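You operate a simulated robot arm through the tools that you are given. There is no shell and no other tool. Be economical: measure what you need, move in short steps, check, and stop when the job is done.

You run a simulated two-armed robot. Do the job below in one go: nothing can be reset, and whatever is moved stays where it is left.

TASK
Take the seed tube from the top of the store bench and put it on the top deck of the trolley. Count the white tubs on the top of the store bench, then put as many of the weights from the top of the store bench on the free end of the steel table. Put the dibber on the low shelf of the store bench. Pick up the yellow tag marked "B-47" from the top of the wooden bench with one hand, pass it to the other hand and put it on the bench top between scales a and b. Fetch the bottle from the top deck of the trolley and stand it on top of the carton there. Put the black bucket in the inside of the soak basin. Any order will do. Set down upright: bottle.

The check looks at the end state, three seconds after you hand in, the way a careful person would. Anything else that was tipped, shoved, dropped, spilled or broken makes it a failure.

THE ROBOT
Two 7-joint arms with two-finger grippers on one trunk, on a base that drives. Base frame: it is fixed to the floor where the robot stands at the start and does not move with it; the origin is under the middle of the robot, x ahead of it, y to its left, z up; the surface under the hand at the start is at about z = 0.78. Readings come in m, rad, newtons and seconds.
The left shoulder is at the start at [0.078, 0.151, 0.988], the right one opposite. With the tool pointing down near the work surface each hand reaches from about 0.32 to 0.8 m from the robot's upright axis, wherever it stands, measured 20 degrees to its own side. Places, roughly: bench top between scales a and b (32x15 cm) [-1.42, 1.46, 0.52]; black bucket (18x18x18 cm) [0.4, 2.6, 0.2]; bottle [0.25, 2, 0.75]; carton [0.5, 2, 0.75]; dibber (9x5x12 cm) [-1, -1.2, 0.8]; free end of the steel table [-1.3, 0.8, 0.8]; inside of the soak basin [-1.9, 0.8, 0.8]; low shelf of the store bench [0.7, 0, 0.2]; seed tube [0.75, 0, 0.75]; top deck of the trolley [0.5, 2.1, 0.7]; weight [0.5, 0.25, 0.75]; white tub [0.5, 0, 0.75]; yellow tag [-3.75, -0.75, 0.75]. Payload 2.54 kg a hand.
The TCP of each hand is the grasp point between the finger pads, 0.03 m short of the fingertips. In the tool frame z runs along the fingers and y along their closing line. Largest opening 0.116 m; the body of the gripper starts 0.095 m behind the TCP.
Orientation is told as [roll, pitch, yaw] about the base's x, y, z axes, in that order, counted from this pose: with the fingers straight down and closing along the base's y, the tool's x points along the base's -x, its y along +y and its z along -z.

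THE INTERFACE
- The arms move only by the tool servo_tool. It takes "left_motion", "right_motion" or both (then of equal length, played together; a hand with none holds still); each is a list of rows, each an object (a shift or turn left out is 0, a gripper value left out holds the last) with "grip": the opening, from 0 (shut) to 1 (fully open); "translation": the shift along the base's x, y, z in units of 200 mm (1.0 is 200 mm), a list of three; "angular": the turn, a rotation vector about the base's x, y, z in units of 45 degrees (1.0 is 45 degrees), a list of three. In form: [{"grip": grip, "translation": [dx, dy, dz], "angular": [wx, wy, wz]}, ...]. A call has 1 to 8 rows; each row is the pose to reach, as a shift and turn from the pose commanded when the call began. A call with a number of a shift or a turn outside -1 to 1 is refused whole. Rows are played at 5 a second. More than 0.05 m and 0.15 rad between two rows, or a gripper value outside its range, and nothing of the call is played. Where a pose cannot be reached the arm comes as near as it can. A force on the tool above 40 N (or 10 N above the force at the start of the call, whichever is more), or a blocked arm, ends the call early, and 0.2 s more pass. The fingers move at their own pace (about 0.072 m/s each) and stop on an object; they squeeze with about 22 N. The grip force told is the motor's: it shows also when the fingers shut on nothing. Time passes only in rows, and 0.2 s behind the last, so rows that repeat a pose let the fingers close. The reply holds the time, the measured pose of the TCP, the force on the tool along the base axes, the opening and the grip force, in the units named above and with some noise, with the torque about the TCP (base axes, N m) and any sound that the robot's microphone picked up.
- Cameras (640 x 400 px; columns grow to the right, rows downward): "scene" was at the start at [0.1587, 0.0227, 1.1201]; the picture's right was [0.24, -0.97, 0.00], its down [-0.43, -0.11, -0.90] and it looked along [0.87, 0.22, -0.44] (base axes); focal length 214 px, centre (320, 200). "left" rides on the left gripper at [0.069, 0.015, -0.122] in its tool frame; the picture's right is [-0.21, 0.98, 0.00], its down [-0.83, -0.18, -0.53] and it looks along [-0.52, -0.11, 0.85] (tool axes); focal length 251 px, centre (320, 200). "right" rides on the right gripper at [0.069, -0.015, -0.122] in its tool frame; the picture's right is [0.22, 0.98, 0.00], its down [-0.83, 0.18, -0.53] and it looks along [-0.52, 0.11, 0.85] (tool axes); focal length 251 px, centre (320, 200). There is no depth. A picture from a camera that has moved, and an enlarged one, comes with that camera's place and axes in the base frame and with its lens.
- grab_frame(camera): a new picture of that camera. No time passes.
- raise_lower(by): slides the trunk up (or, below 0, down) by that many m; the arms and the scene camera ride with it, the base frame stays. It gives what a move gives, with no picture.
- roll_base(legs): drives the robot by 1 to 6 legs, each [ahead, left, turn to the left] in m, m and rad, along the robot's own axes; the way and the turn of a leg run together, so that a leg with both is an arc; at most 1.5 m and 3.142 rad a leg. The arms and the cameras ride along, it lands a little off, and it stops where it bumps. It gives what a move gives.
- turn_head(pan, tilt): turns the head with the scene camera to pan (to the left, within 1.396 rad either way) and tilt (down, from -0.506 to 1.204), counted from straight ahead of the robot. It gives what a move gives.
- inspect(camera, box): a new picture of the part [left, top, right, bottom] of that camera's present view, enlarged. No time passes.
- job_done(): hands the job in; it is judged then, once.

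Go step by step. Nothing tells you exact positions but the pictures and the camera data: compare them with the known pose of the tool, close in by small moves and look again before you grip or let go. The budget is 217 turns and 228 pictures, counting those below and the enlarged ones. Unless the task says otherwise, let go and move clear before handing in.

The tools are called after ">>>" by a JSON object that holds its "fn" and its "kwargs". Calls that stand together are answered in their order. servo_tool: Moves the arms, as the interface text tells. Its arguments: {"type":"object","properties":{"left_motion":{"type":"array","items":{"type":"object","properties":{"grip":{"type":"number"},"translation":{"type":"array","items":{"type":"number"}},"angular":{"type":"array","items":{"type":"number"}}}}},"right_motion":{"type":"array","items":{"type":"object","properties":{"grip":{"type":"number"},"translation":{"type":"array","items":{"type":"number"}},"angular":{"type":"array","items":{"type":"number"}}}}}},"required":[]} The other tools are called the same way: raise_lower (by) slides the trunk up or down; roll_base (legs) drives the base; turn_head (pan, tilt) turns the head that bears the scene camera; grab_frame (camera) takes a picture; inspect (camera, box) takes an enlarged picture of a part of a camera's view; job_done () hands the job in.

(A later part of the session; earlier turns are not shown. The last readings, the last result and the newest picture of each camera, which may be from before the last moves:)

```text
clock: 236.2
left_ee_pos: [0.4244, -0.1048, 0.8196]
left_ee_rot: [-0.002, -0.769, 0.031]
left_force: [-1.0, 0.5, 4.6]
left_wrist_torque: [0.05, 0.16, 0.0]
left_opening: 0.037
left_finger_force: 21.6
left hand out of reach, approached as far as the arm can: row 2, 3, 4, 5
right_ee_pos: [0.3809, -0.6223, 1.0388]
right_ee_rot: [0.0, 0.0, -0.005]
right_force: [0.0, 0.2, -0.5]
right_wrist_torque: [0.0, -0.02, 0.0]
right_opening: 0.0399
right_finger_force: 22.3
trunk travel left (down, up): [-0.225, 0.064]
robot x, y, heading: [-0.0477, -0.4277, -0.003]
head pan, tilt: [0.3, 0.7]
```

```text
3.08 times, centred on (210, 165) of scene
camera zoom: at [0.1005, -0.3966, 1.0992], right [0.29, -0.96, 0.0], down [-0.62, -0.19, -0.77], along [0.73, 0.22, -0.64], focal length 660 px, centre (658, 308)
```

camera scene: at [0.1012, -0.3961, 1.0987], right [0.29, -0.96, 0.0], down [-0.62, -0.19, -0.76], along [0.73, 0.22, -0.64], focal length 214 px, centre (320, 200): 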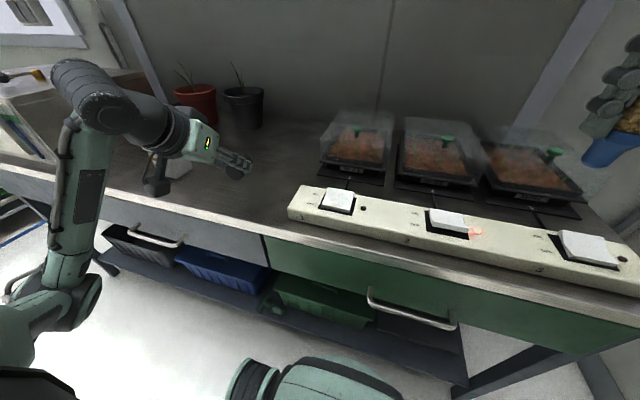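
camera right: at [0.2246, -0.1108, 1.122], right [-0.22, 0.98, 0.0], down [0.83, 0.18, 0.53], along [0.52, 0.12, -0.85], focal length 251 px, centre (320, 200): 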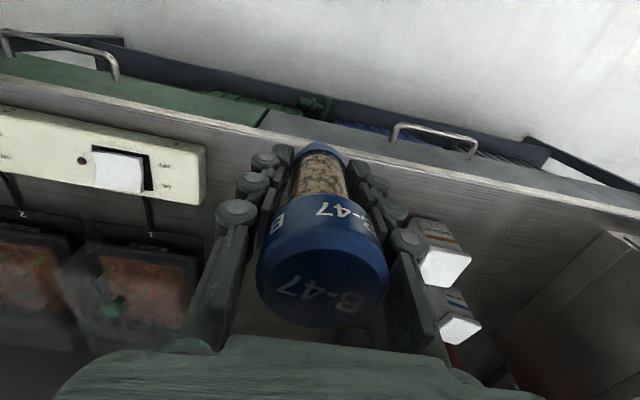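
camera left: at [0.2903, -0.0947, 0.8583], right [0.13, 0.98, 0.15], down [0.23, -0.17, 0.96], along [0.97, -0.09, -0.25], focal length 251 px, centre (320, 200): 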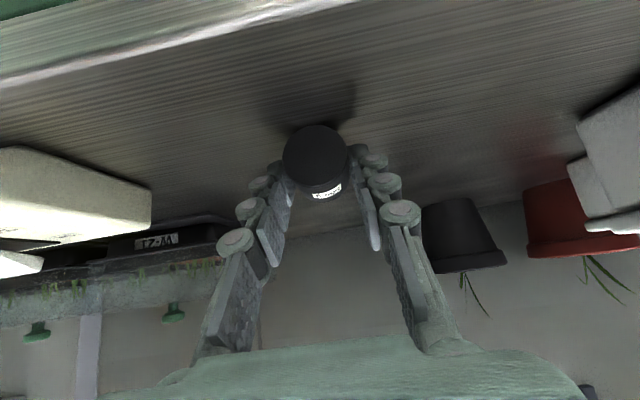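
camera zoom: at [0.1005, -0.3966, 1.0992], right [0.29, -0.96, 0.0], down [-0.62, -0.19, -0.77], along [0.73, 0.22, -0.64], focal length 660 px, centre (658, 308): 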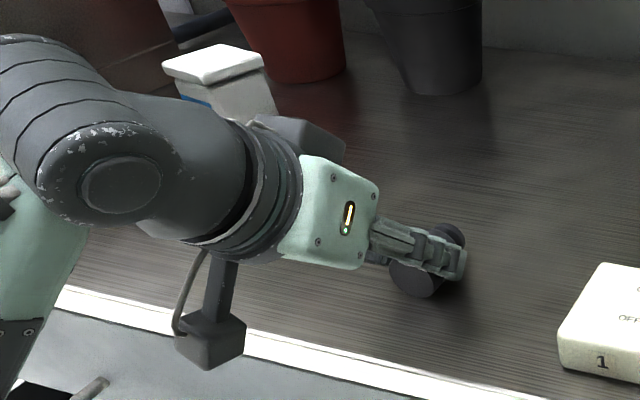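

The weight is down on the bench. I let go and back off, then bring the left hand to vertical to regrip it.

>>> {"fn": "servo_tool", "kwargs": {"left_motion": [{"grip": 0.5}, {}, {"translation": [-0.1, 0, 0.1]}, {"translation": [-0.25, 0, 0.25]}, {"translation": [-0.4, 0, 0.4]}]}}

>>> {"fn": "grab_frame", "kwargs": {"camera": "scene"}}

>>> {"fn": "grab_frame", "kwargs": {"camera": "left"}}

```text
clock: 237.4
left_ee_pos: [0.3833, -0.0785, 0.9229]
left_ee_rot: [-0.004, -0.762, 0.028]
left_force: [0.4, -0.6, 1.3]
left_wrist_torque: [0.01, 0.0, -0.01]
left_opening: 0.0581
left_finger_force: 0.1
left hand out of reach, approached as far as the arm can: row 3, 4, 5
right_ee_pos: [0.3811, -0.6231, 1.0386]
right_ee_rot: [0.0, 0.001, -0.003]
right_force: [-0.4, 0.4, -0.9]
right_wrist_torque: [-0.02, -0.02, 0.01]
right_opening: 0.0395
right_finger_force: 22.6
trunk travel left (down, up): [-0.225, 0.064]
robot x, y, heading: [-0.0507, -0.4234, -0.005]
head pan, tilt: [0.3, 0.7]
```

```text
91 pictures are left
camera scene: at [0.1004, -0.3965, 1.0989], right [0.29, -0.96, 0.0], down [-0.62, -0.19, -0.77], along [0.73, 0.22, -0.64], focal length 214 px, centre (320, 200)
```

scene: 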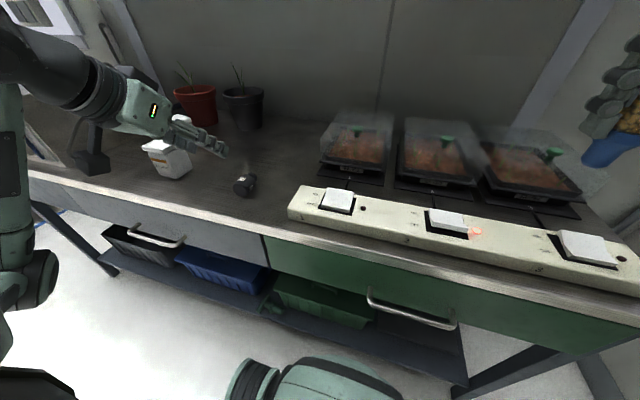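

```text
90 pictures are left
camera left: at [0.2503, -0.0677, 0.9635], right [0.13, 0.98, 0.15], down [0.23, -0.17, 0.96], along [0.96, -0.09, -0.25], focal length 251 px, centre (320, 200)
```

left: 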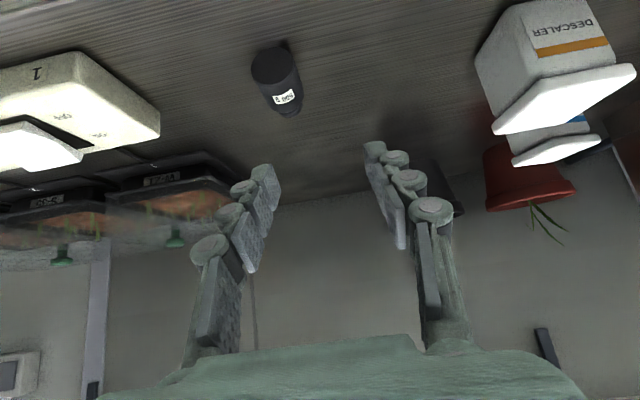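

>>> {"fn": "servo_tool", "kwargs": {"left_motion": [{"translation": [0, 0, 0.1], "angular": [0, 0.17, 0]}, {"translation": [0, 0, 0.2], "angular": [0, 0.34, 0]}, {"translation": [0, 0, 0.25], "angular": [0, 0.51, 0]}, {"translation": [0, 0, 0.25], "angular": [0, 0.68, 0]}, {"translation": [0, 0, 0.25], "angular": [0, 0.85, 0]}, {"translation": [0, 0, 0.25], "angular": [0, 0.97, -0.03]}]}}

>>> {"fn": "grab_frame", "kwargs": {"camera": "left"}}

```text
clock: 238.8
left_ee_pos: [0.3834, -0.08, 0.9699]
left_ee_rot: [0.008, -0.001, 0.002]
left_force: [0.2, -0.2, -0.6]
left_wrist_torque: [-0.02, 0.01, 0.01]
left_opening: 0.058
left_finger_force: 0.2
right_ee_pos: [0.3813, -0.6225, 1.0385]
right_ee_rot: [-0.001, 0.0, -0.004]
right_force: [-0.3, -0.5, -0.5]
right_wrist_torque: [-0.01, 0.0, 0.02]
right_opening: 0.0396
right_finger_force: 21.8
trunk travel left (down, up): [-0.225, 0.064]
robot x, y, heading: [-0.0509, -0.4244, -0.003]
head pan, tilt: [0.3, 0.7]
```

```text
89 pictures are left
camera left: at [0.3154, -0.0656, 1.0926], right [0.21, 0.98, 0.01], down [0.82, -0.18, 0.53], along [0.52, -0.11, -0.85], focal length 251 px, centre (320, 200)
```

left: 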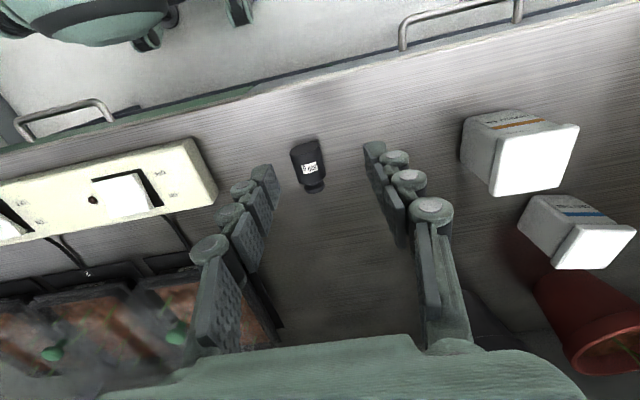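

>>> {"fn": "servo_tool", "kwargs": {"left_motion": [{"translation": [0.12, -0.13, 0]}, {"translation": [0.24, -0.13, -0.15]}, {"translation": [0.24, -0.13, -0.37]}, {"translation": [0.24, -0.13, -0.58]}, {"translation": [0.24, -0.13, -0.765]}, {"translation": [0.24, -0.13, -0.765], "grip": 0}, {"translation": [0.24, -0.13, -0.765]}, {"translation": [0.24, -0.13, -0.765]}]}}

>>> {"fn": "grab_frame", "kwargs": {"camera": "left"}}

```text
clock: 240.6
left_ee_pos: [0.4351, -0.1069, 0.817]
left_ee_rot: [0.01, -0.004, -0.002]
left_force: [1.6, 1.0, 0.7]
left_wrist_torque: [0.04, -0.03, 0.03]
left_opening: 0.0368
left_finger_force: 21.6
right_ee_pos: [0.3811, -0.6233, 1.0375]
right_ee_rot: [0.0, 0.003, -0.004]
right_force: [0.1, 0.3, -0.6]
right_wrist_torque: [-0.02, -0.01, -0.02]
right_opening: 0.0398
right_finger_force: 21.6
trunk travel left (down, up): [-0.225, 0.064]
robot x, y, heading: [-0.0488, -0.4201, -0.001]
head pan, tilt: [0.3, 0.7]
```

```text
88 pictures are left
camera left: at [0.3653, -0.0935, 0.9389], right [0.21, 0.98, 0.01], down [0.82, -0.19, 0.53], along [0.52, -0.11, -0.84], focal length 251 px, centre (320, 200)
```

left: 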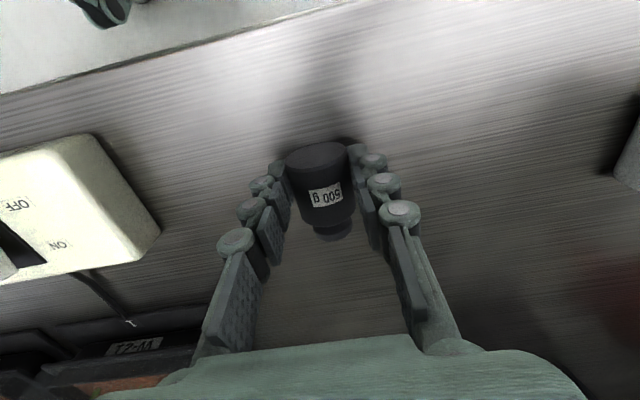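

Gripped again. I lift it and swing the tool forward, which brings the knob up.

>>> {"fn": "servo_tool", "kwargs": {"left_motion": [{"translation": [0, 0, 0.2]}, {"translation": [0, 0, 0.4], "angular": [0, -0.15, 0]}, {"translation": [0, 0, 0.4], "angular": [0, -0.32, 0]}, {"translation": [0, 0, 0.4], "angular": [0, -0.49, 0]}, {"translation": [0, 0, 0.4], "angular": [0, -0.66, 0]}, {"translation": [0, 0, 0.4], "angular": [0, -0.83, 0]}, {"translation": [0, 0, 0.4], "angular": [0, -1.0, 0]}]}}

>>> {"fn": "servo_tool", "kwargs": {"left_motion": [{"angular": [0, -0.15, 0]}, {"angular": [0, -0.3, 0]}, {"angular": [0, -0.45, 0]}]}}

>>> {"fn": "grab_frame", "kwargs": {"camera": "scene"}}

>>> {"fn": "grab_frame", "kwargs": {"camera": "left"}}

```text
clock: 242.2
left_ee_pos: [0.4316, -0.1049, 0.8966]
left_ee_rot: [0.009, -0.789, 0.0]
left_force: [0.3, 0.0, -4.0]
left_wrist_torque: [0.0, 0.11, -0.01]
left_opening: 0.0369
left_finger_force: 22.1
right_ee_pos: [0.3817, -0.6214, 1.038]
right_ee_rot: [-0.001, 0.002, -0.004]
right_force: [-0.1, 0.8, -0.3]
right_wrist_torque: [-0.02, 0.03, 0.0]
right_opening: 0.0396
right_finger_force: 21.9
trunk travel left (down, up): [-0.225, 0.064]
robot x, y, heading: [-0.0488, -0.4243, -0.004]
head pan, tilt: [0.3, 0.7]
```

```text
clock: 243.0
left_ee_pos: [0.4659, -0.0867, 0.8997]
left_ee_rot: [0.002, -1.141, 0.002]
left_force: [-0.4, 0.0, -4.4]
left_wrist_torque: [0.01, 0.1, -0.02]
left_opening: 0.0366
left_finger_force: 21.6
left hand out of reach, approached as far as the arm can: row 1, 2, 3
right_ee_pos: [0.3808, -0.6225, 1.0378]
right_ee_rot: [0.0, 0.002, -0.003]
right_force: [0.4, -0.2, -0.5]
right_wrist_torque: [0.01, -0.01, -0.01]
right_opening: 0.0396
right_finger_force: 22.2
trunk travel left (down, up): [-0.225, 0.064]
robot x, y, heading: [-0.0477, -0.4215, -0.009]
head pan, tilt: [0.3, 0.7]
```

```text
87 pictures are left
camera scene: at [0.1013, -0.3961, 1.0988], right [0.29, -0.96, 0.0], down [-0.62, -0.19, -0.76], along [0.73, 0.22, -0.64], focal length 214 px, centre (320, 200)
```

scene: 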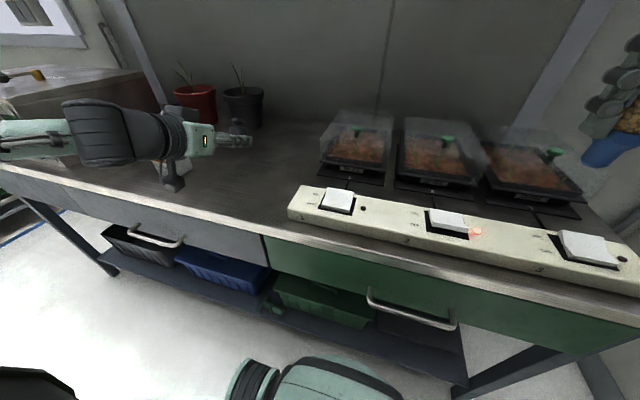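

```text
86 pictures are left
camera left: at [0.3263, -0.0731, 0.8878], right [0.08, 0.98, 0.2], down [-0.14, -0.18, 0.97], along [0.99, -0.11, 0.12], focal length 251 px, centre (320, 200)
```

left: 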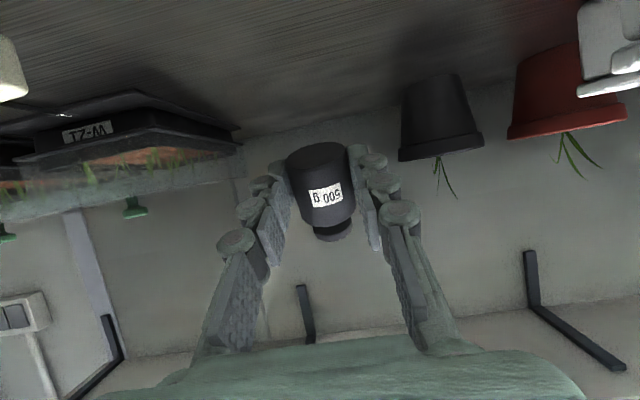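

Tilt is about 65°. I pull back so the wrist camera stays clear of the bench edge, then lower until the base touches.

>>> {"fn": "servo_tool", "kwargs": {"left_motion": [{"translation": [-0.15, -0.08, 0]}, {"translation": [-0.3, -0.12, 0]}, {"translation": [-0.3, -0.12, -0.15]}, {"translation": [-0.3, -0.12, -0.3]}, {"translation": [-0.3, -0.12, -0.36]}]}}

>>> {"fn": "inspect", "kwargs": {"camera": "scene", "box": [120, 100, 300, 230]}}

>>> {"fn": "grab_frame", "kwargs": {"camera": "left"}}

```text
clock: 244.2
left_ee_pos: [0.4486, -0.0814, 0.8124]
left_ee_rot: [0.006, -1.143, 0.002]
left_force: [0.4, 0.0, -5.0]
left_wrist_torque: [0.0, 0.1, 0.0]
left_opening: 0.0367
left_finger_force: 21.9
left hand out of reach, approached as far as the arm can: row 1, 2, 3, 4, 5
right_ee_pos: [0.3817, -0.6233, 1.0379]
right_ee_rot: [-0.002, 0.002, -0.003]
right_force: [-0.3, 1.0, -1.1]
right_wrist_torque: [-0.03, 0.01, -0.04]
right_opening: 0.0398
right_finger_force: 21.8
trunk travel left (down, up): [-0.225, 0.064]
robot x, y, heading: [-0.0494, -0.4195, -0.006]
head pan, tilt: [0.3, 0.7]
```

```text
3.08 times, centred on (210, 165) of scene
camera zoom: at [0.1013, -0.3961, 1.0987], right [0.29, -0.96, 0.0], down [-0.62, -0.19, -0.76], along [0.73, 0.22, -0.64], focal length 660 px, centre (658, 308)
```

zoom: 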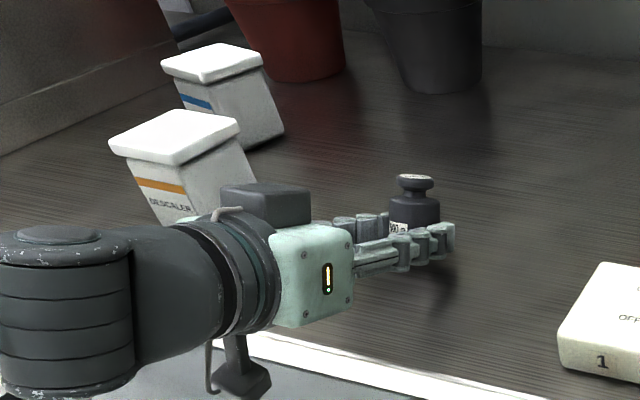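

```text
84 pictures are left
camera left: at [0.3093, -0.0671, 0.8007], right [0.08, 0.98, 0.2], down [-0.14, -0.18, 0.97], along [0.99, -0.11, 0.12], focal length 251 px, centre (320, 200)
```

left: 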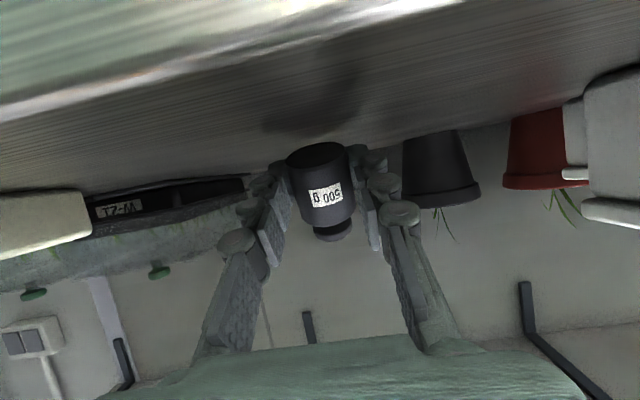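

The weight now stands nearly upright in the grip, about a centimetre up. I lower to contact.

>>> {"fn": "servo_tool", "kwargs": {"left_motion": [{"translation": [0, 0, -0.025]}, {"translation": [0, 0, -0.045]}, {"translation": [0, 0, -0.06]}, {"translation": [0, 0, -0.075]}]}}

>>> {"fn": "inspect", "kwargs": {"camera": "scene", "box": [200, 130, 300, 200]}}

```text
clock: 245.2
left_ee_pos: [0.4514, -0.0822, 0.8029]
left_ee_rot: [0.017, -1.153, -0.009]
left_force: [-4.0, 1.3, 30.3]
left_wrist_torque: [-0.3, -0.75, -0.05]
left_opening: 0.0363
left_finger_force: 22.2
right_ee_pos: [0.3791, -0.6229, 1.0394]
right_ee_rot: [0.0, -0.001, -0.003]
right_force: [-0.7, -0.5, -0.4]
right_wrist_torque: [-0.01, -0.03, -0.01]
right_opening: 0.0396
right_finger_force: 21.7
trunk travel left (down, up): [-0.225, 0.064]
robot x, y, heading: [-0.0512, -0.4186, -0.003]
head pan, tilt: [0.3, 0.7]
```

```text
5.71 times, centred on (250, 165) of scene
camera zoom: at [0.0985, -0.3976, 1.0997], right [0.29, -0.96, 0.0], down [-0.61, -0.19, -0.77], along [0.73, 0.22, -0.64], focal length 1226 px, centre (720, 400)
```

zoom: 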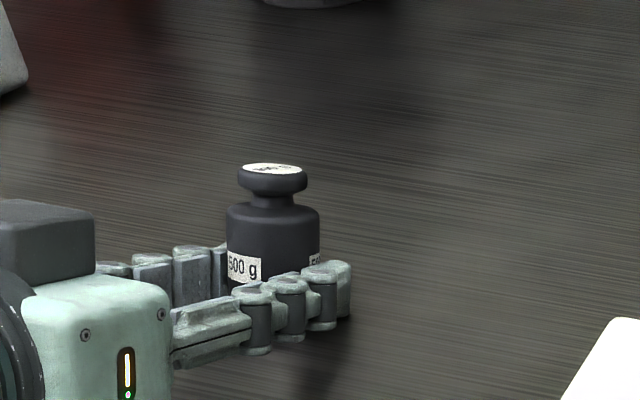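

>>> {"fn": "servo_tool", "kwargs": {"left_motion": [{"translation": [0, 0, 0.02]}, {"translation": [0, 0, 0.02], "grip": 0.48}, {"translation": [0, 0, 0.02]}, {"translation": [0, 0, 0.02]}]}}

>>> {"fn": "inspect", "kwargs": {"camera": "scene", "box": [200, 130, 300, 200]}}

```text
clock: 246.2
left_ee_pos: [0.4498, -0.0822, 0.8022]
left_ee_rot: [0.011, -1.143, -0.003]
left_force: [10.3, -1.1, 13.7]
left_wrist_torque: [0.31, -0.55, -0.32]
left_opening: 0.054
left_finger_force: 0.1
right_ee_pos: [0.3808, -0.6237, 1.0384]
right_ee_rot: [-0.001, 0.0, -0.004]
right_force: [0.5, 0.5, -1.0]
right_wrist_torque: [-0.01, 0.02, 0.0]
right_opening: 0.0399
right_finger_force: 21.8
trunk travel left (down, up): [-0.225, 0.064]
robot x, y, heading: [-0.0494, -0.4238, -0.005]
head pan, tilt: [0.3, 0.7]
```

```text
5.71 times, centred on (250, 165) of scene
camera zoom: at [0.1007, -0.3972, 1.0989], right [0.29, -0.96, 0.0], down [-0.62, -0.19, -0.77], along [0.73, 0.22, -0.64], focal length 1226 px, centre (720, 400)
```

zoom: 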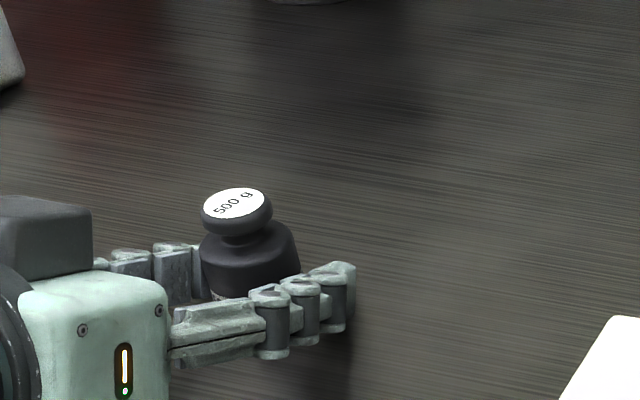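

>>> {"fn": "servo_tool", "kwargs": {"left_motion": [{}, {}, {}]}}

>>> {"fn": "inspect", "kwargs": {"camera": "scene", "box": [200, 130, 300, 200]}}

>>> {"fn": "grab_frame", "kwargs": {"camera": "left"}}

```text
clock: 247.0
left_ee_pos: [0.4501, -0.0823, 0.8018]
left_ee_rot: [0.011, -1.144, -0.001]
left_force: [8.2, -1.3, 12.3]
left_wrist_torque: [0.22, -0.44, -0.17]
left_opening: 0.0546
left_finger_force: 0.0
right_ee_pos: [0.3814, -0.6234, 1.038]
right_ee_rot: [-0.001, 0.002, -0.005]
right_force: [-0.6, -0.6, -0.9]
right_wrist_torque: [0.01, -0.05, -0.01]
right_opening: 0.0397
right_finger_force: 21.9
trunk travel left (down, up): [-0.225, 0.064]
robot x, y, heading: [-0.048, -0.4273, -0.003]
head pan, tilt: [0.3, 0.7]
```

```text
5.71 times, centred on (250, 165) of scene
camera zoom: at [0.1005, -0.3971, 1.099], right [0.29, -0.96, 0.0], down [-0.62, -0.19, -0.77], along [0.73, 0.22, -0.64], focal length 1226 px, centre (720, 400)
```

zoom: 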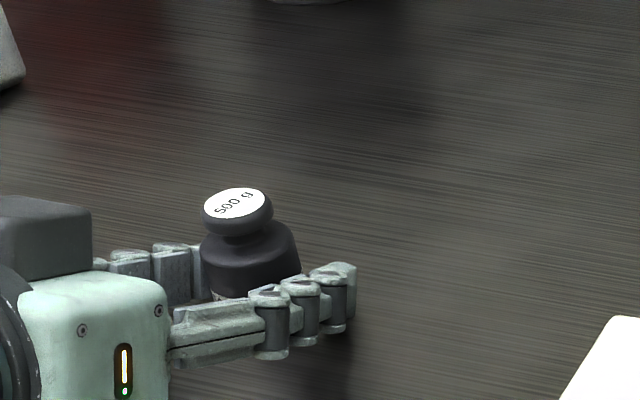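

```text
80 pictures are left
camera left: at [0.3113, -0.0678, 0.7896], right [0.08, 0.98, 0.2], down [-0.14, -0.19, 0.97], along [0.99, -0.11, 0.12], focal length 251 px, centre (320, 200)
```

left: 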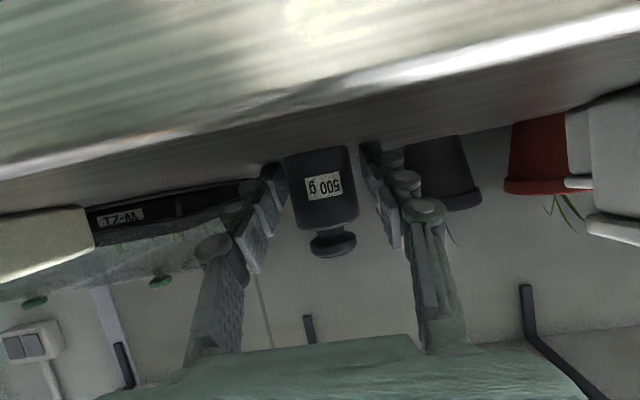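

The weight stands upright. I draw the open fingers straight back off it.

>>> {"fn": "servo_tool", "kwargs": {"left_motion": [{"translation": [-0.02, 0, 0.02]}, {"translation": [-0.15, 0, 0.06]}, {"translation": [-0.35, 0, 0.15]}, {"translation": [-0.5, 0, 0.25]}]}}

>>> {"fn": "inspect", "kwargs": {"camera": "scene", "box": [120, 80, 320, 220]}}

```text
clock: 248.0
left_ee_pos: [0.4016, -0.0179, 0.832]
left_ee_rot: [0.006, -1.141, 0.002]
left_force: [-0.6, 0.2, 0.4]
left_wrist_torque: [0.01, -0.01, -0.03]
left_opening: 0.0557
left_finger_force: 0.0
left hand out of reach, approached as far as the arm can: row 2, 3, 4
right_ee_pos: [0.3807, -0.6216, 1.04]
right_ee_rot: [0.001, -0.001, -0.005]
right_force: [0.0, -0.5, 0.0]
right_wrist_torque: [0.02, -0.01, -0.03]
right_opening: 0.0399
right_finger_force: 22.2
trunk travel left (down, up): [-0.225, 0.064]
robot x, y, heading: [-0.0506, -0.4226, -0.01]
head pan, tilt: [0.3, 0.7]
```

```text
2.86 times, centred on (220, 150) of scene
camera zoom: at [0.1004, -0.3965, 1.0989], right [0.29, -0.96, 0.0], down [-0.62, -0.19, -0.77], along [0.73, 0.22, -0.64], focal length 613 px, centre (606, 343)
```

zoom: 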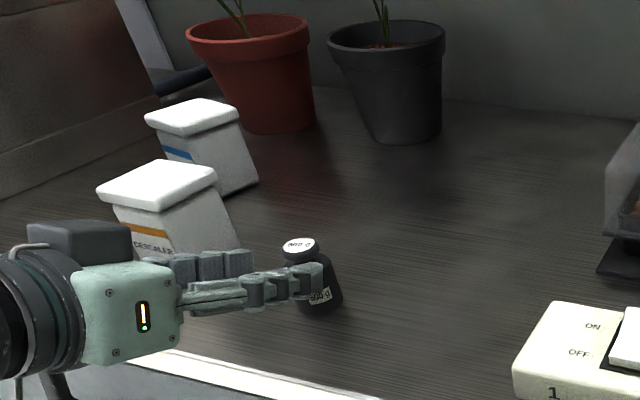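

>>> {"fn": "roll_base", "kwargs": {"legs": [[-0.15, 0, 0]]}}

>>> {"fn": "inspect", "kwargs": {"camera": "scene", "box": [120, 60, 360, 220]}}

>>> {"fn": "grab_frame", "kwargs": {"camera": "left"}}

```text
clock: 249.3
left_ee_pos: [0.2552, -0.019, 0.832]
left_ee_rot: [0.005, -1.142, -0.002]
left_force: [0.2, -0.2, -0.4]
left_wrist_torque: [0.02, 0.0, -0.02]
left_opening: 0.0559
left_finger_force: 0.0
right_ee_pos: [0.2332, -0.6236, 1.039]
right_ee_rot: [0.0, -0.001, -0.006]
right_force: [-0.2, 0.4, -0.9]
right_wrist_torque: [-0.01, -0.03, 0.03]
right_opening: 0.0396
right_finger_force: 21.9
trunk travel left (down, up): [-0.225, 0.064]
robot x, y, heading: [-0.198, -0.4186, -0.009]
head pan, tilt: [0.3, 0.7]
```

```text
2.50 times, centred on (240, 140) of scene
camera zoom: at [-0.0481, -0.3959, 1.0989], right [0.29, -0.96, 0.0], down [-0.62, -0.19, -0.77], along [0.73, 0.22, -0.64], focal length 536 px, centre (520, 350)
```

zoom: 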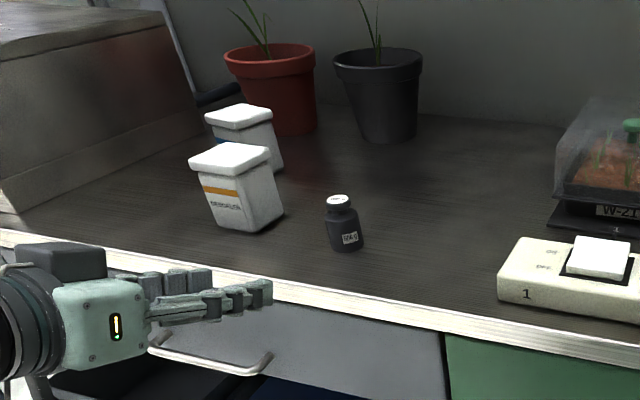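

```text
77 pictures are left
camera left: at [0.1155, -0.005, 0.8205], right [0.09, 0.98, 0.2], down [-0.14, -0.18, 0.97], along [0.99, -0.11, 0.12], focal length 251 px, centre (320, 200)
```

left: 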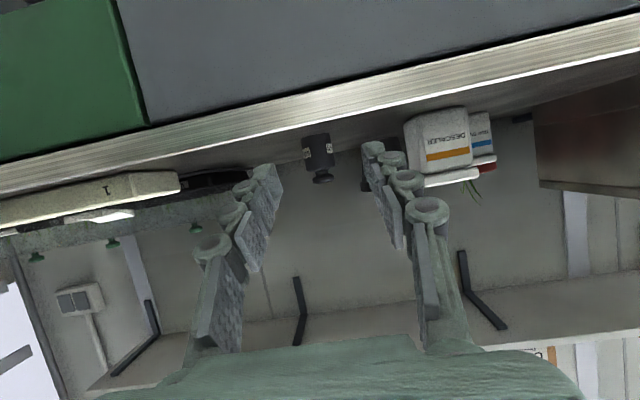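

The weight stands upright at about (0.436, −0.032), 9 cm from where it was. I straighten the left tool and carry it back to (0.453, −0.12).

>>> {"fn": "servo_tool", "kwargs": {"left_motion": [{"translation": [0, 0, 0.15], "angular": [0, 0.17, 0]}, {"translation": [0, 0, 0.3], "angular": [0, 0.34, 0]}, {"translation": [0, 0, 0.45], "angular": [0, 0.51, 0]}, {"translation": [0, 0, 0.6], "angular": [0, 0.68, 0]}, {"translation": [0, 0, 0.6], "angular": [0, 0.85, 0]}, {"translation": [0, 0, 0.6], "angular": [0, 1.0, 0]}]}}

>>> {"fn": "servo_tool", "kwargs": {"left_motion": [{"angular": [0, 0.17, 0]}, {"angular": [0, 0.34, 0]}, {"angular": [0, 0.454, 0]}]}}

>>> {"fn": "roll_base", "kwargs": {"legs": [[0.14, 0, 0.009]]}}

>>> {"fn": "grab_frame", "kwargs": {"camera": "left"}}

```text
clock: 250.7
left_ee_pos: [0.2561, -0.0197, 0.9529]
left_ee_rot: [0.004, -0.354, -0.001]
left_force: [0.3, -0.9, -0.4]
left_wrist_torque: [0.0, 0.02, -0.04]
left_opening: 0.0557
left_finger_force: 0.2
left hand out of reach, approached as far as the arm can: row 3
right_ee_pos: [0.2321, -0.622, 1.0371]
right_ee_rot: [-0.001, 0.001, -0.006]
right_force: [-0.3, 0.1, -0.4]
right_wrist_torque: [0.02, -0.01, 0.04]
right_opening: 0.0398
right_finger_force: 22.0
trunk travel left (down, up): [-0.225, 0.064]
robot x, y, heading: [-0.2011, -0.4218, -0.004]
head pan, tilt: [0.3, 0.7]
```

```text
clock: 251.5
left_ee_pos: [0.2535, -0.0204, 0.9543]
left_ee_rot: [0.004, 0.002, -0.001]
left_force: [0.6, 0.5, 1.0]
left_wrist_torque: [-0.01, 0.02, 0.01]
left_opening: 0.0555
left_finger_force: 0.0
right_ee_pos: [0.2327, -0.6217, 1.0375]
right_ee_rot: [-0.001, 0.002, -0.006]
right_force: [-0.6, -0.1, -1.3]
right_wrist_torque: [-0.01, -0.01, -0.05]
right_opening: 0.0398
right_finger_force: 22.3
trunk travel left (down, up): [-0.225, 0.064]
robot x, y, heading: [-0.1992, -0.4193, -0.002]
head pan, tilt: [0.3, 0.7]
```

```text
clock: 252.8
left_ee_pos: [0.3855, -0.0166, 0.9537]
left_ee_rot: [0.006, -0.001, 0.009]
left_force: [-0.2, 0.5, -0.1]
left_wrist_torque: [0.03, 0.02, 0.01]
left_opening: 0.0556
left_finger_force: 0.1
right_ee_pos: [0.3705, -0.6187, 1.0378]
right_ee_rot: [0.001, 0.002, 0.002]
right_force: [0.2, 0.0, -1.3]
right_wrist_torque: [0.0, 0.01, 0.02]
right_opening: 0.0395
right_finger_force: 21.9
trunk travel left (down, up): [-0.225, 0.064]
robot x, y, heading: [-0.0626, -0.4205, 0.002]
head pan, tilt: [0.3, 0.7]
```

```text
76 pictures are left
camera left: at [0.3171, -0.0025, 1.0749], right [0.21, 0.98, 0.0], down [0.83, -0.18, 0.53], along [0.52, -0.11, -0.85], focal length 251 px, centre (320, 200)
```

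left: 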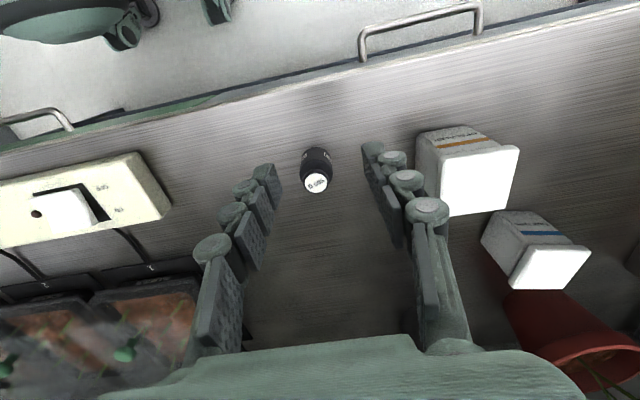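

>>> {"fn": "servo_tool", "kwargs": {"left_motion": [{"translation": [0.13, -0.08, 0]}, {"translation": [0.262, -0.08, 0]}, {"translation": [0.262, -0.08, -0.23]}, {"translation": [0.262, -0.08, -0.46]}, {"translation": [0.262, -0.08, -0.67]}, {"translation": [0.262, -0.08, -0.67], "grip": 0}, {"translation": [0.262, -0.08, -0.67]}]}}

>>> {"fn": "servo_tool", "kwargs": {"left_motion": [{"translation": [0, 0, 0]}, {"translation": [0, 0, 0.15]}, {"translation": [0.04, -0.22, 0.15]}, {"translation": [0.08, -0.44, 0.15]}, {"translation": [0.08, -0.44, 0.05]}, {"translation": [0.08, -0.44, 0.01]}, {"translation": [0.08, -0.44, -0.005]}]}}

>>> {"fn": "grab_frame", "kwargs": {"camera": "left"}}

```text
clock: 254.4
left_ee_pos: [0.4379, -0.026, 0.8205]
left_ee_rot: [0.006, 0.001, 0.009]
left_force: [0.7, 0.4, -0.6]
left_wrist_torque: [-0.06, -0.06, 0.01]
left_opening: 0.037
left_finger_force: 22.4
right_ee_pos: [0.3694, -0.6192, 1.0387]
right_ee_rot: [0.0, 0.001, 0.004]
right_force: [0.5, 0.0, -1.1]
right_wrist_torque: [0.02, -0.01, 0.01]
right_opening: 0.0394
right_finger_force: 22.4
trunk travel left (down, up): [-0.225, 0.064]
robot x, y, heading: [-0.0655, -0.4169, 0.003]
head pan, tilt: [0.3, 0.7]
```

```text
clock: 256.1
left_ee_pos: [0.4532, -0.1205, 0.821]
left_ee_rot: [0.004, -0.002, 0.008]
left_force: [-3.2, 2.4, 6.9]
left_wrist_torque: [-0.01, 0.3, -0.05]
left_opening: 0.0373
left_finger_force: 22.5
right_ee_pos: [0.3692, -0.6182, 1.0393]
right_ee_rot: [0.0, 0.001, 0.006]
right_force: [0.0, -0.1, -0.7]
right_wrist_torque: [-0.01, 0.01, 0.01]
right_opening: 0.0399
right_finger_force: 21.8
trunk travel left (down, up): [-0.225, 0.064]
robot x, y, heading: [-0.0657, -0.4218, 0.008]
head pan, tilt: [0.3, 0.7]
```

```text
75 pictures are left
camera left: at [0.3836, -0.1071, 0.9429], right [0.21, 0.98, 0.01], down [0.83, -0.18, 0.54], along [0.52, -0.11, -0.84], focal length 251 px, centre (320, 200)
```

left: 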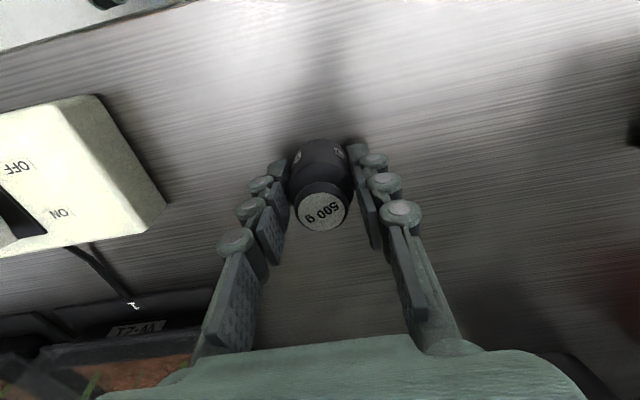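

>>> {"fn": "servo_tool", "kwargs": {"left_motion": [{"grip": 0.5}, {}, {"translation": [0, 0, 0.2]}, {"translation": [0, 0, 0.44]}, {"translation": [0, 0, 0.68]}, {"translation": [0, 0, 0.9]}, {"translation": [-0.2, 0.1, 0.95]}, {"translation": [-0.4, 0.2, 0.95]}]}}

>>> {"fn": "inspect", "kwargs": {"camera": "scene", "box": [100, 60, 360, 240]}}

```text
clock: 257.9
left_ee_pos: [0.3725, -0.0823, 1.0075]
left_ee_rot: [0.005, 0.0, 0.007]
left_force: [-0.4, 0.3, 0.1]
left_wrist_torque: [0.01, 0.01, 0.01]
left_opening: 0.0579
left_finger_force: 0.1
right_ee_pos: [0.3685, -0.6191, 1.0385]
right_ee_rot: [0.0, 0.001, 0.006]
right_force: [0.3, 0.1, -0.2]
right_wrist_torque: [0.04, -0.02, -0.04]
right_opening: 0.0398
right_finger_force: 22.1
trunk travel left (down, up): [-0.225, 0.064]
robot x, y, heading: [-0.0613, -0.4229, 0.003]
head pan, tilt: [0.3, 0.7]
```

```text
2.22 times, centred on (230, 150) of scene
camera zoom: at [0.0862, -0.3945, 1.0989], right [0.3, -0.95, 0.0], down [-0.61, -0.19, -0.77], along [0.73, 0.23, -0.64], focal length 477 px, centre (520, 311)
```

zoom: 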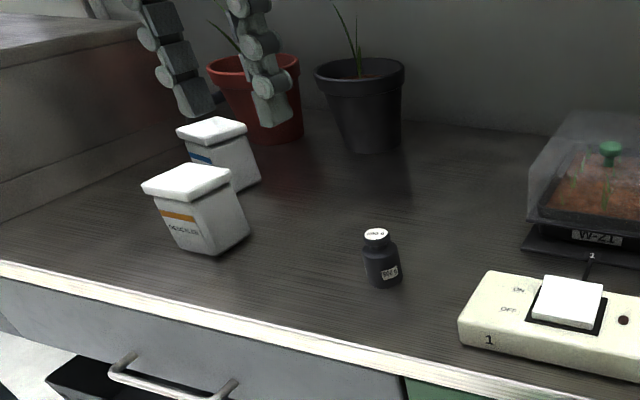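

The 500 g weight is back in place. Now I back off, turn and drive towards the trolley, then look.

>>> {"fn": "roll_base", "kwargs": {"legs": [[-0.35, 0, 0], [0, 0, 1.57], [1.4, 0, 0]]}}

>>> {"fn": "turn_head", "kwargs": {"pan": -0.5, "tilt": 0.45}}

>>> {"fn": "grab_frame", "kwargs": {"camera": "scene"}}

```text
clock: 270.7
left_ee_pos: [-0.809, 1.3953, 1.0081]
left_ee_rot: [0.005, -0.002, 1.607]
left_force: [0.8, -0.1, 0.1]
left_wrist_torque: [0.0, -0.02, 0.01]
left_opening: 0.0579
left_finger_force: 0.0
right_ee_pos: [-0.2735, 1.4049, 1.0374]
right_ee_rot: [-0.001, 0.001, 1.603]
right_force: [-0.3, -0.1, -0.3]
right_wrist_torque: [-0.01, 0.03, 0.0]
right_opening: 0.0399
right_finger_force: 21.5
trunk travel left (down, up): [-0.225, 0.064]
robot x, y, heading: [-0.4586, 0.9697, 1.605]
head pan, tilt: [0.3, 0.7]
```

```text
clock: 271.8
left_ee_pos: [-0.8095, 1.3949, 1.0073]
left_ee_rot: [0.005, 0.001, 1.606]
left_force: [0.7, -0.3, 0.1]
left_wrist_torque: [0.02, -0.02, 0.01]
left_opening: 0.0579
left_finger_force: 0.0
right_ee_pos: [-0.2726, 1.4047, 1.0379]
right_ee_rot: [0.001, 0.0, 1.603]
right_force: [0.3, 0.6, -0.5]
right_wrist_torque: [0.0, -0.01, 0.0]
right_opening: 0.0397
right_finger_force: 21.8
trunk travel left (down, up): [-0.225, 0.064]
robot x, y, heading: [-0.4593, 0.9713, 1.601]
head pan, tilt: [-0.499, 0.45]
```

```text
73 pictures are left
camera scene: at [-0.4172, 1.1178, 1.121], right [0.89, -0.45, 0.0], down [-0.2, -0.39, -0.9], along [0.41, 0.8, -0.44], focal length 214 px, centre (320, 200)
```

scene: 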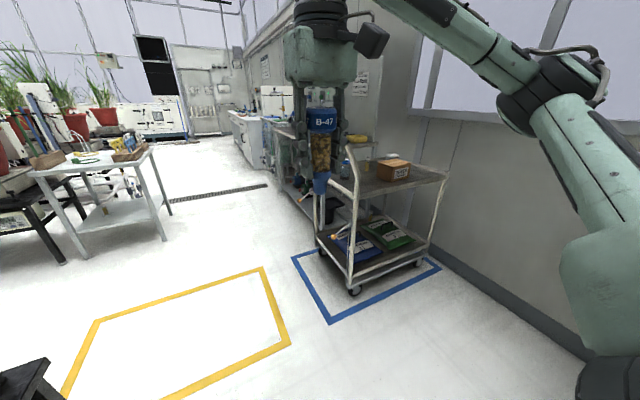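

The trolley stands at about x 0.05–0.85, y 1.85–2.3. I go to its south side.

>>> {"fn": "roll_base", "kwargs": {"legs": [[0.35, 0, 0], [0, -0.78, -0.03]]}}

>>> {"fn": "turn_head", "kwargs": {"pan": 0.0, "tilt": 0.5}}

>>> {"fn": "grab_frame", "kwargs": {"camera": "scene"}}

```text
clock: 281.5
left_ee_pos: [-0.033, 1.7589, 1.0067]
left_ee_rot: [0.005, 0.001, 1.58]
left_force: [-0.2, -0.4, 0.1]
left_wrist_torque: [0.0, 0.0, 0.01]
left_opening: 0.0578
left_finger_force: 0.0
right_ee_pos: [0.5034, 1.7543, 1.0377]
right_ee_rot: [0.0, 0.002, 1.575]
right_force: [0.6, -0.3, -0.7]
right_wrist_torque: [-0.03, -0.03, -0.02]
right_opening: 0.0397
right_finger_force: 22.5
trunk travel left (down, up): [-0.225, 0.064]
robot x, y, heading: [0.3076, 1.3224, 1.576]
head pan, tilt: [-0.499, 0.45]
```

```text
clock: 282.4
left_ee_pos: [-0.0321, 1.7589, 1.0069]
left_ee_rot: [0.006, -0.001, 1.579]
left_force: [0.3, 0.3, 0.8]
left_wrist_torque: [0.02, -0.01, 0.01]
left_opening: 0.0578
left_finger_force: 0.2
right_ee_pos: [0.5038, 1.7537, 1.0392]
right_ee_rot: [-0.002, 0.002, 1.576]
right_force: [-0.4, 0.2, -0.9]
right_wrist_torque: [0.01, -0.01, -0.06]
right_opening: 0.0398
right_finger_force: 22.3
trunk travel left (down, up): [-0.225, 0.064]
robot x, y, heading: [0.3082, 1.3202, 1.574]
head pan, tilt: [0.0, 0.499]
```

```text
72 pictures are left
camera scene: at [0.3071, 1.48, 1.1166], right [1.0, 0.0, 0.0], down [0.0, -0.48, -0.88], along [0.0, 0.88, -0.48], focal length 214 px, centre (320, 200)
```

scene: 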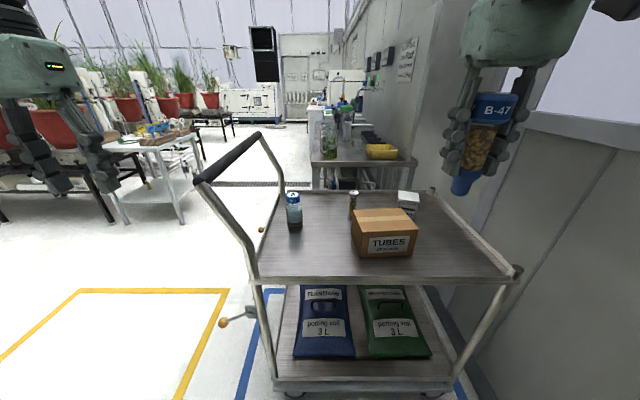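

The deck holds a blue-capped bottle (≈0.22, 2.04), a can, a white box and the carton (x 0.41–0.57, y 1.92–2.07). I bring the tube over the free right side at (0.67, 1.93).

>>> {"fn": "servo_tool", "kwargs": {"right_motion": [{"translation": [0.166, 0.176, 0]}, {"translation": [0.332, 0.352, 0]}, {"translation": [0.498, 0.528, 0]}, {"translation": [0.664, 0.704, 0]}, {"translation": [0.83, 0.88, 0]}, {"translation": [0.83, 0.88, -0.24]}, {"translation": [0.83, 0.88, -0.48]}, {"translation": [0.83, 0.88, -0.72]}]}}

>>> {"fn": "servo_tool", "kwargs": {"right_motion": [{"translation": [0, 0, -0.2]}, {"translation": [0, 0, -0.35]}]}}

>>> {"fn": "grab_frame", "kwargs": {"camera": "scene"}}

>>> {"fn": "grab_frame", "kwargs": {"camera": "right"}}

```text
clock: 284.2
left_ee_pos: [-0.0315, 1.7586, 1.0073]
left_ee_rot: [0.006, 0.0, 1.58]
left_force: [0.6, 0.4, -0.1]
left_wrist_torque: [-0.01, 0.03, 0.0]
left_opening: 0.0579
left_finger_force: 0.0
right_ee_pos: [0.674, 1.9253, 0.8912]
right_ee_rot: [0.0, -0.001, 1.574]
right_force: [-0.4, 0.0, -0.8]
right_wrist_torque: [0.01, -0.04, 0.0]
right_opening: 0.0396
right_finger_force: 21.8
trunk travel left (down, up): [-0.225, 0.064]
robot x, y, heading: [0.3067, 1.3217, 1.574]
head pan, tilt: [0.0, 0.499]
```

```text
clock: 284.8
left_ee_pos: [-0.0318, 1.7579, 1.0077]
left_ee_rot: [0.005, 0.001, 1.58]
left_force: [0.9, 1.1, 0.0]
left_wrist_torque: [0.0, -0.01, 0.01]
left_opening: 0.058
left_finger_force: 0.0
right_ee_pos: [0.6706, 1.9282, 0.8225]
right_ee_rot: [0.001, 0.001, 1.577]
right_force: [-0.5, -0.7, -0.5]
right_wrist_torque: [-0.01, -0.01, 0.02]
right_opening: 0.0397
right_finger_force: 21.8
trunk travel left (down, up): [-0.225, 0.064]
robot x, y, heading: [0.3041, 1.3198, 1.572]
head pan, tilt: [0.0, 0.499]
```

```text
71 pictures are left
camera scene: at [0.3071, 1.4802, 1.1166], right [1.0, 0.0, 0.0], down [0.0, -0.48, -0.88], along [0.0, 0.88, -0.48], focal length 214 px, centre (320, 200)
```

scene: 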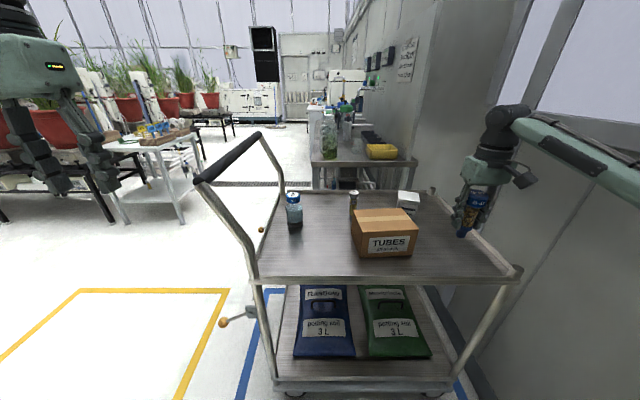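

```text
70 pictures are left
camera right: at [0.687, 1.86, 0.9463], right [-0.98, -0.22, 0.0], down [-0.19, 0.83, 0.53], along [-0.12, 0.52, -0.85], focal length 251 px, centre (320, 200)
```

right: 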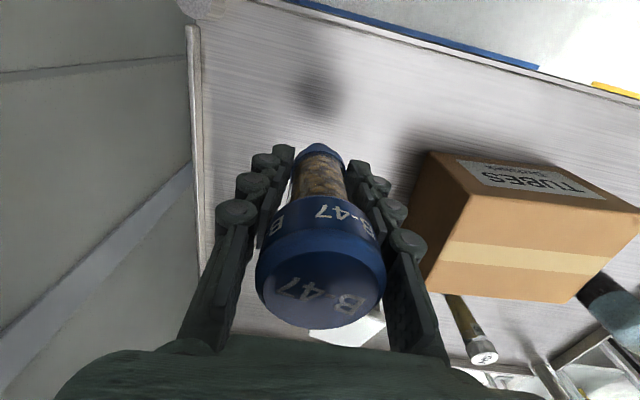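

The spot is clear, 11 cm from the right rail. I lower gently until the tube touches.

>>> {"fn": "servo_tool", "kwargs": {"right_motion": [{"translation": [0, 0, -0.1]}, {"translation": [0, 0, -0.17]}, {"translation": [0, 0, -0.22]}, {"translation": [0, 0, -0.26]}, {"translation": [0, 0, -0.3]}]}}

>>> {"fn": "grab_frame", "kwargs": {"camera": "right"}}

```text
clock: 286.0
left_ee_pos: [-0.0319, 1.7579, 1.0059]
left_ee_rot: [0.004, 0.0, 1.581]
left_force: [0.1, -0.8, 0.1]
left_wrist_torque: [-0.02, 0.01, 0.01]
left_opening: 0.058
left_finger_force: 0.0
right_ee_pos: [0.6701, 1.9286, 0.764]
right_ee_rot: [0.0, 0.001, 1.576]
right_force: [0.0, 0.9, -1.3]
right_wrist_torque: [0.02, 0.01, -0.03]
right_opening: 0.04
right_finger_force: 21.8
trunk travel left (down, up): [-0.225, 0.064]
robot x, y, heading: [0.3042, 1.3154, 1.575]
head pan, tilt: [0.0, 0.499]
```

```text
69 pictures are left
camera right: at [0.6845, 1.8617, 0.8856], right [-0.98, -0.22, 0.0], down [-0.19, 0.83, 0.53], along [-0.12, 0.52, -0.85], focal length 251 px, centre (320, 200)
```

right: 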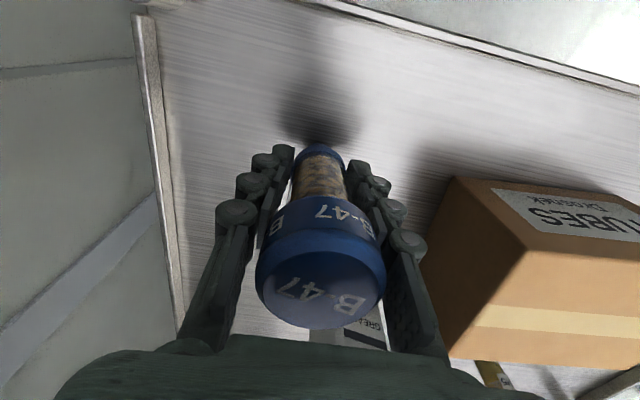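

>>> {"fn": "servo_tool", "kwargs": {"right_motion": [{"translation": [0, 0, -0.04]}, {"translation": [0, 0, -0.075]}, {"translation": [0, 0, -0.1]}, {"translation": [0, 0, -0.12]}, {"translation": [0, 0, -0.14]}, {"translation": [0, 0, -0.16]}, {"translation": [0, 0, -0.18]}]}}

```text
clock: 287.6
left_ee_pos: [-0.0342, 1.7549, 1.0087]
left_ee_rot: [0.0, -0.002, 1.579]
left_force: [0.0, 0.1, 0.0]
left_wrist_torque: [0.02, 0.01, 0.04]
left_opening: 0.0581
left_finger_force: 0.1
right_ee_pos: [0.6692, 1.9283, 0.7366]
right_ee_rot: [-0.003, -0.008, 1.576]
right_force: [0.5, -4.0, 38.4]
right_wrist_torque: [-0.09, 0.05, -0.01]
right_opening: 0.0329
right_finger_force: 22.1
trunk travel left (down, up): [-0.225, 0.064]
robot x, y, heading: [0.3058, 1.3168, 1.577]
head pan, tilt: [0.0, 0.499]
```

Contact. I ease off, open and look before lifting away.

>>> {"fn": "servo_tool", "kwargs": {"right_motion": [{"translation": [0, 0, 0.03]}, {"translation": [0, 0, 0.03], "grip": 0.6}, {"translation": [0, 0, 0.03]}, {"translation": [0, 0, 0.03]}]}}

>>> {"fn": "grab_frame", "kwargs": {"camera": "right"}}

```text
clock: 288.6
left_ee_pos: [-0.0343, 1.7563, 1.0085]
left_ee_rot: [0.003, -0.003, 1.578]
left_force: [-0.7, 0.6, -0.3]
left_wrist_torque: [0.01, 0.01, -0.01]
left_opening: 0.0581
left_finger_force: 0.1
right_ee_pos: [0.67, 1.9294, 0.7352]
right_ee_rot: [-0.004, 0.0, 1.578]
right_force: [-0.9, -0.8, 15.5]
right_wrist_torque: [0.04, 0.01, 0.03]
right_opening: 0.0696
right_finger_force: 0.0
trunk travel left (down, up): [-0.225, 0.064]
robot x, y, heading: [0.3061, 1.3214, 1.58]
head pan, tilt: [0.0, 0.499]
```

```text
68 pictures are left
camera right: at [0.6843, 1.8611, 0.858], right [-0.98, -0.22, 0.0], down [-0.19, 0.82, 0.53], along [-0.12, 0.52, -0.85], focal length 251 px, centre (320, 200)
```

right: 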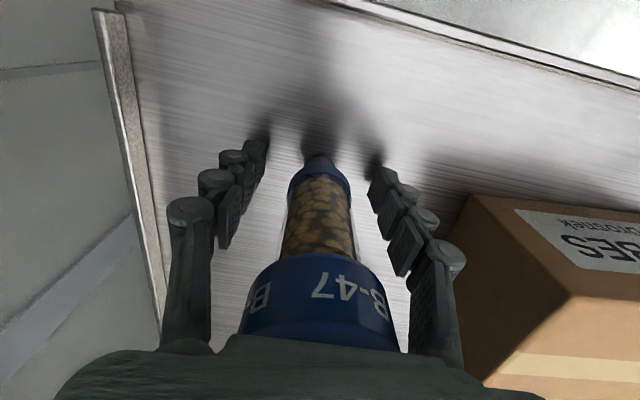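

The tube stands on the deck. I lift the hand straight up and away.

>>> {"fn": "servo_tool", "kwargs": {"right_motion": [{"translation": [0, 0, 0.05]}, {"translation": [0, 0, 0.25]}, {"translation": [0, 0, 0.48]}, {"translation": [0, 0, 0.72]}, {"translation": [0, 0, 0.95]}]}}

>>> {"fn": "grab_frame", "kwargs": {"camera": "scene"}}

```text
clock: 289.8
left_ee_pos: [-0.0325, 1.7575, 1.0092]
left_ee_rot: [0.005, 0.0, 1.578]
left_force: [-0.1, -0.1, 0.0]
left_wrist_torque: [-0.03, 0.0, -0.02]
left_opening: 0.0579
left_finger_force: 0.0
right_ee_pos: [0.6679, 1.9322, 0.9244]
right_ee_rot: [0.0, 0.001, 1.577]
right_force: [-0.5, -0.2, -0.6]
right_wrist_torque: [0.01, 0.0, 0.0]
right_opening: 0.0698
right_finger_force: 0.0
trunk travel left (down, up): [-0.225, 0.064]
robot x, y, heading: [0.3055, 1.322, 1.57]
head pan, tilt: [0.0, 0.499]
```

```text
67 pictures are left
camera scene: at [0.3067, 1.4796, 1.1166], right [1.0, 0.0, 0.0], down [0.0, -0.48, -0.88], along [0.0, 0.88, -0.48], focal length 214 px, centre (320, 200)
```

scene: 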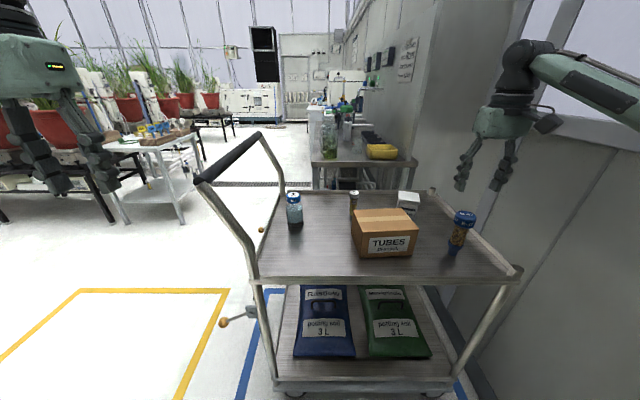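

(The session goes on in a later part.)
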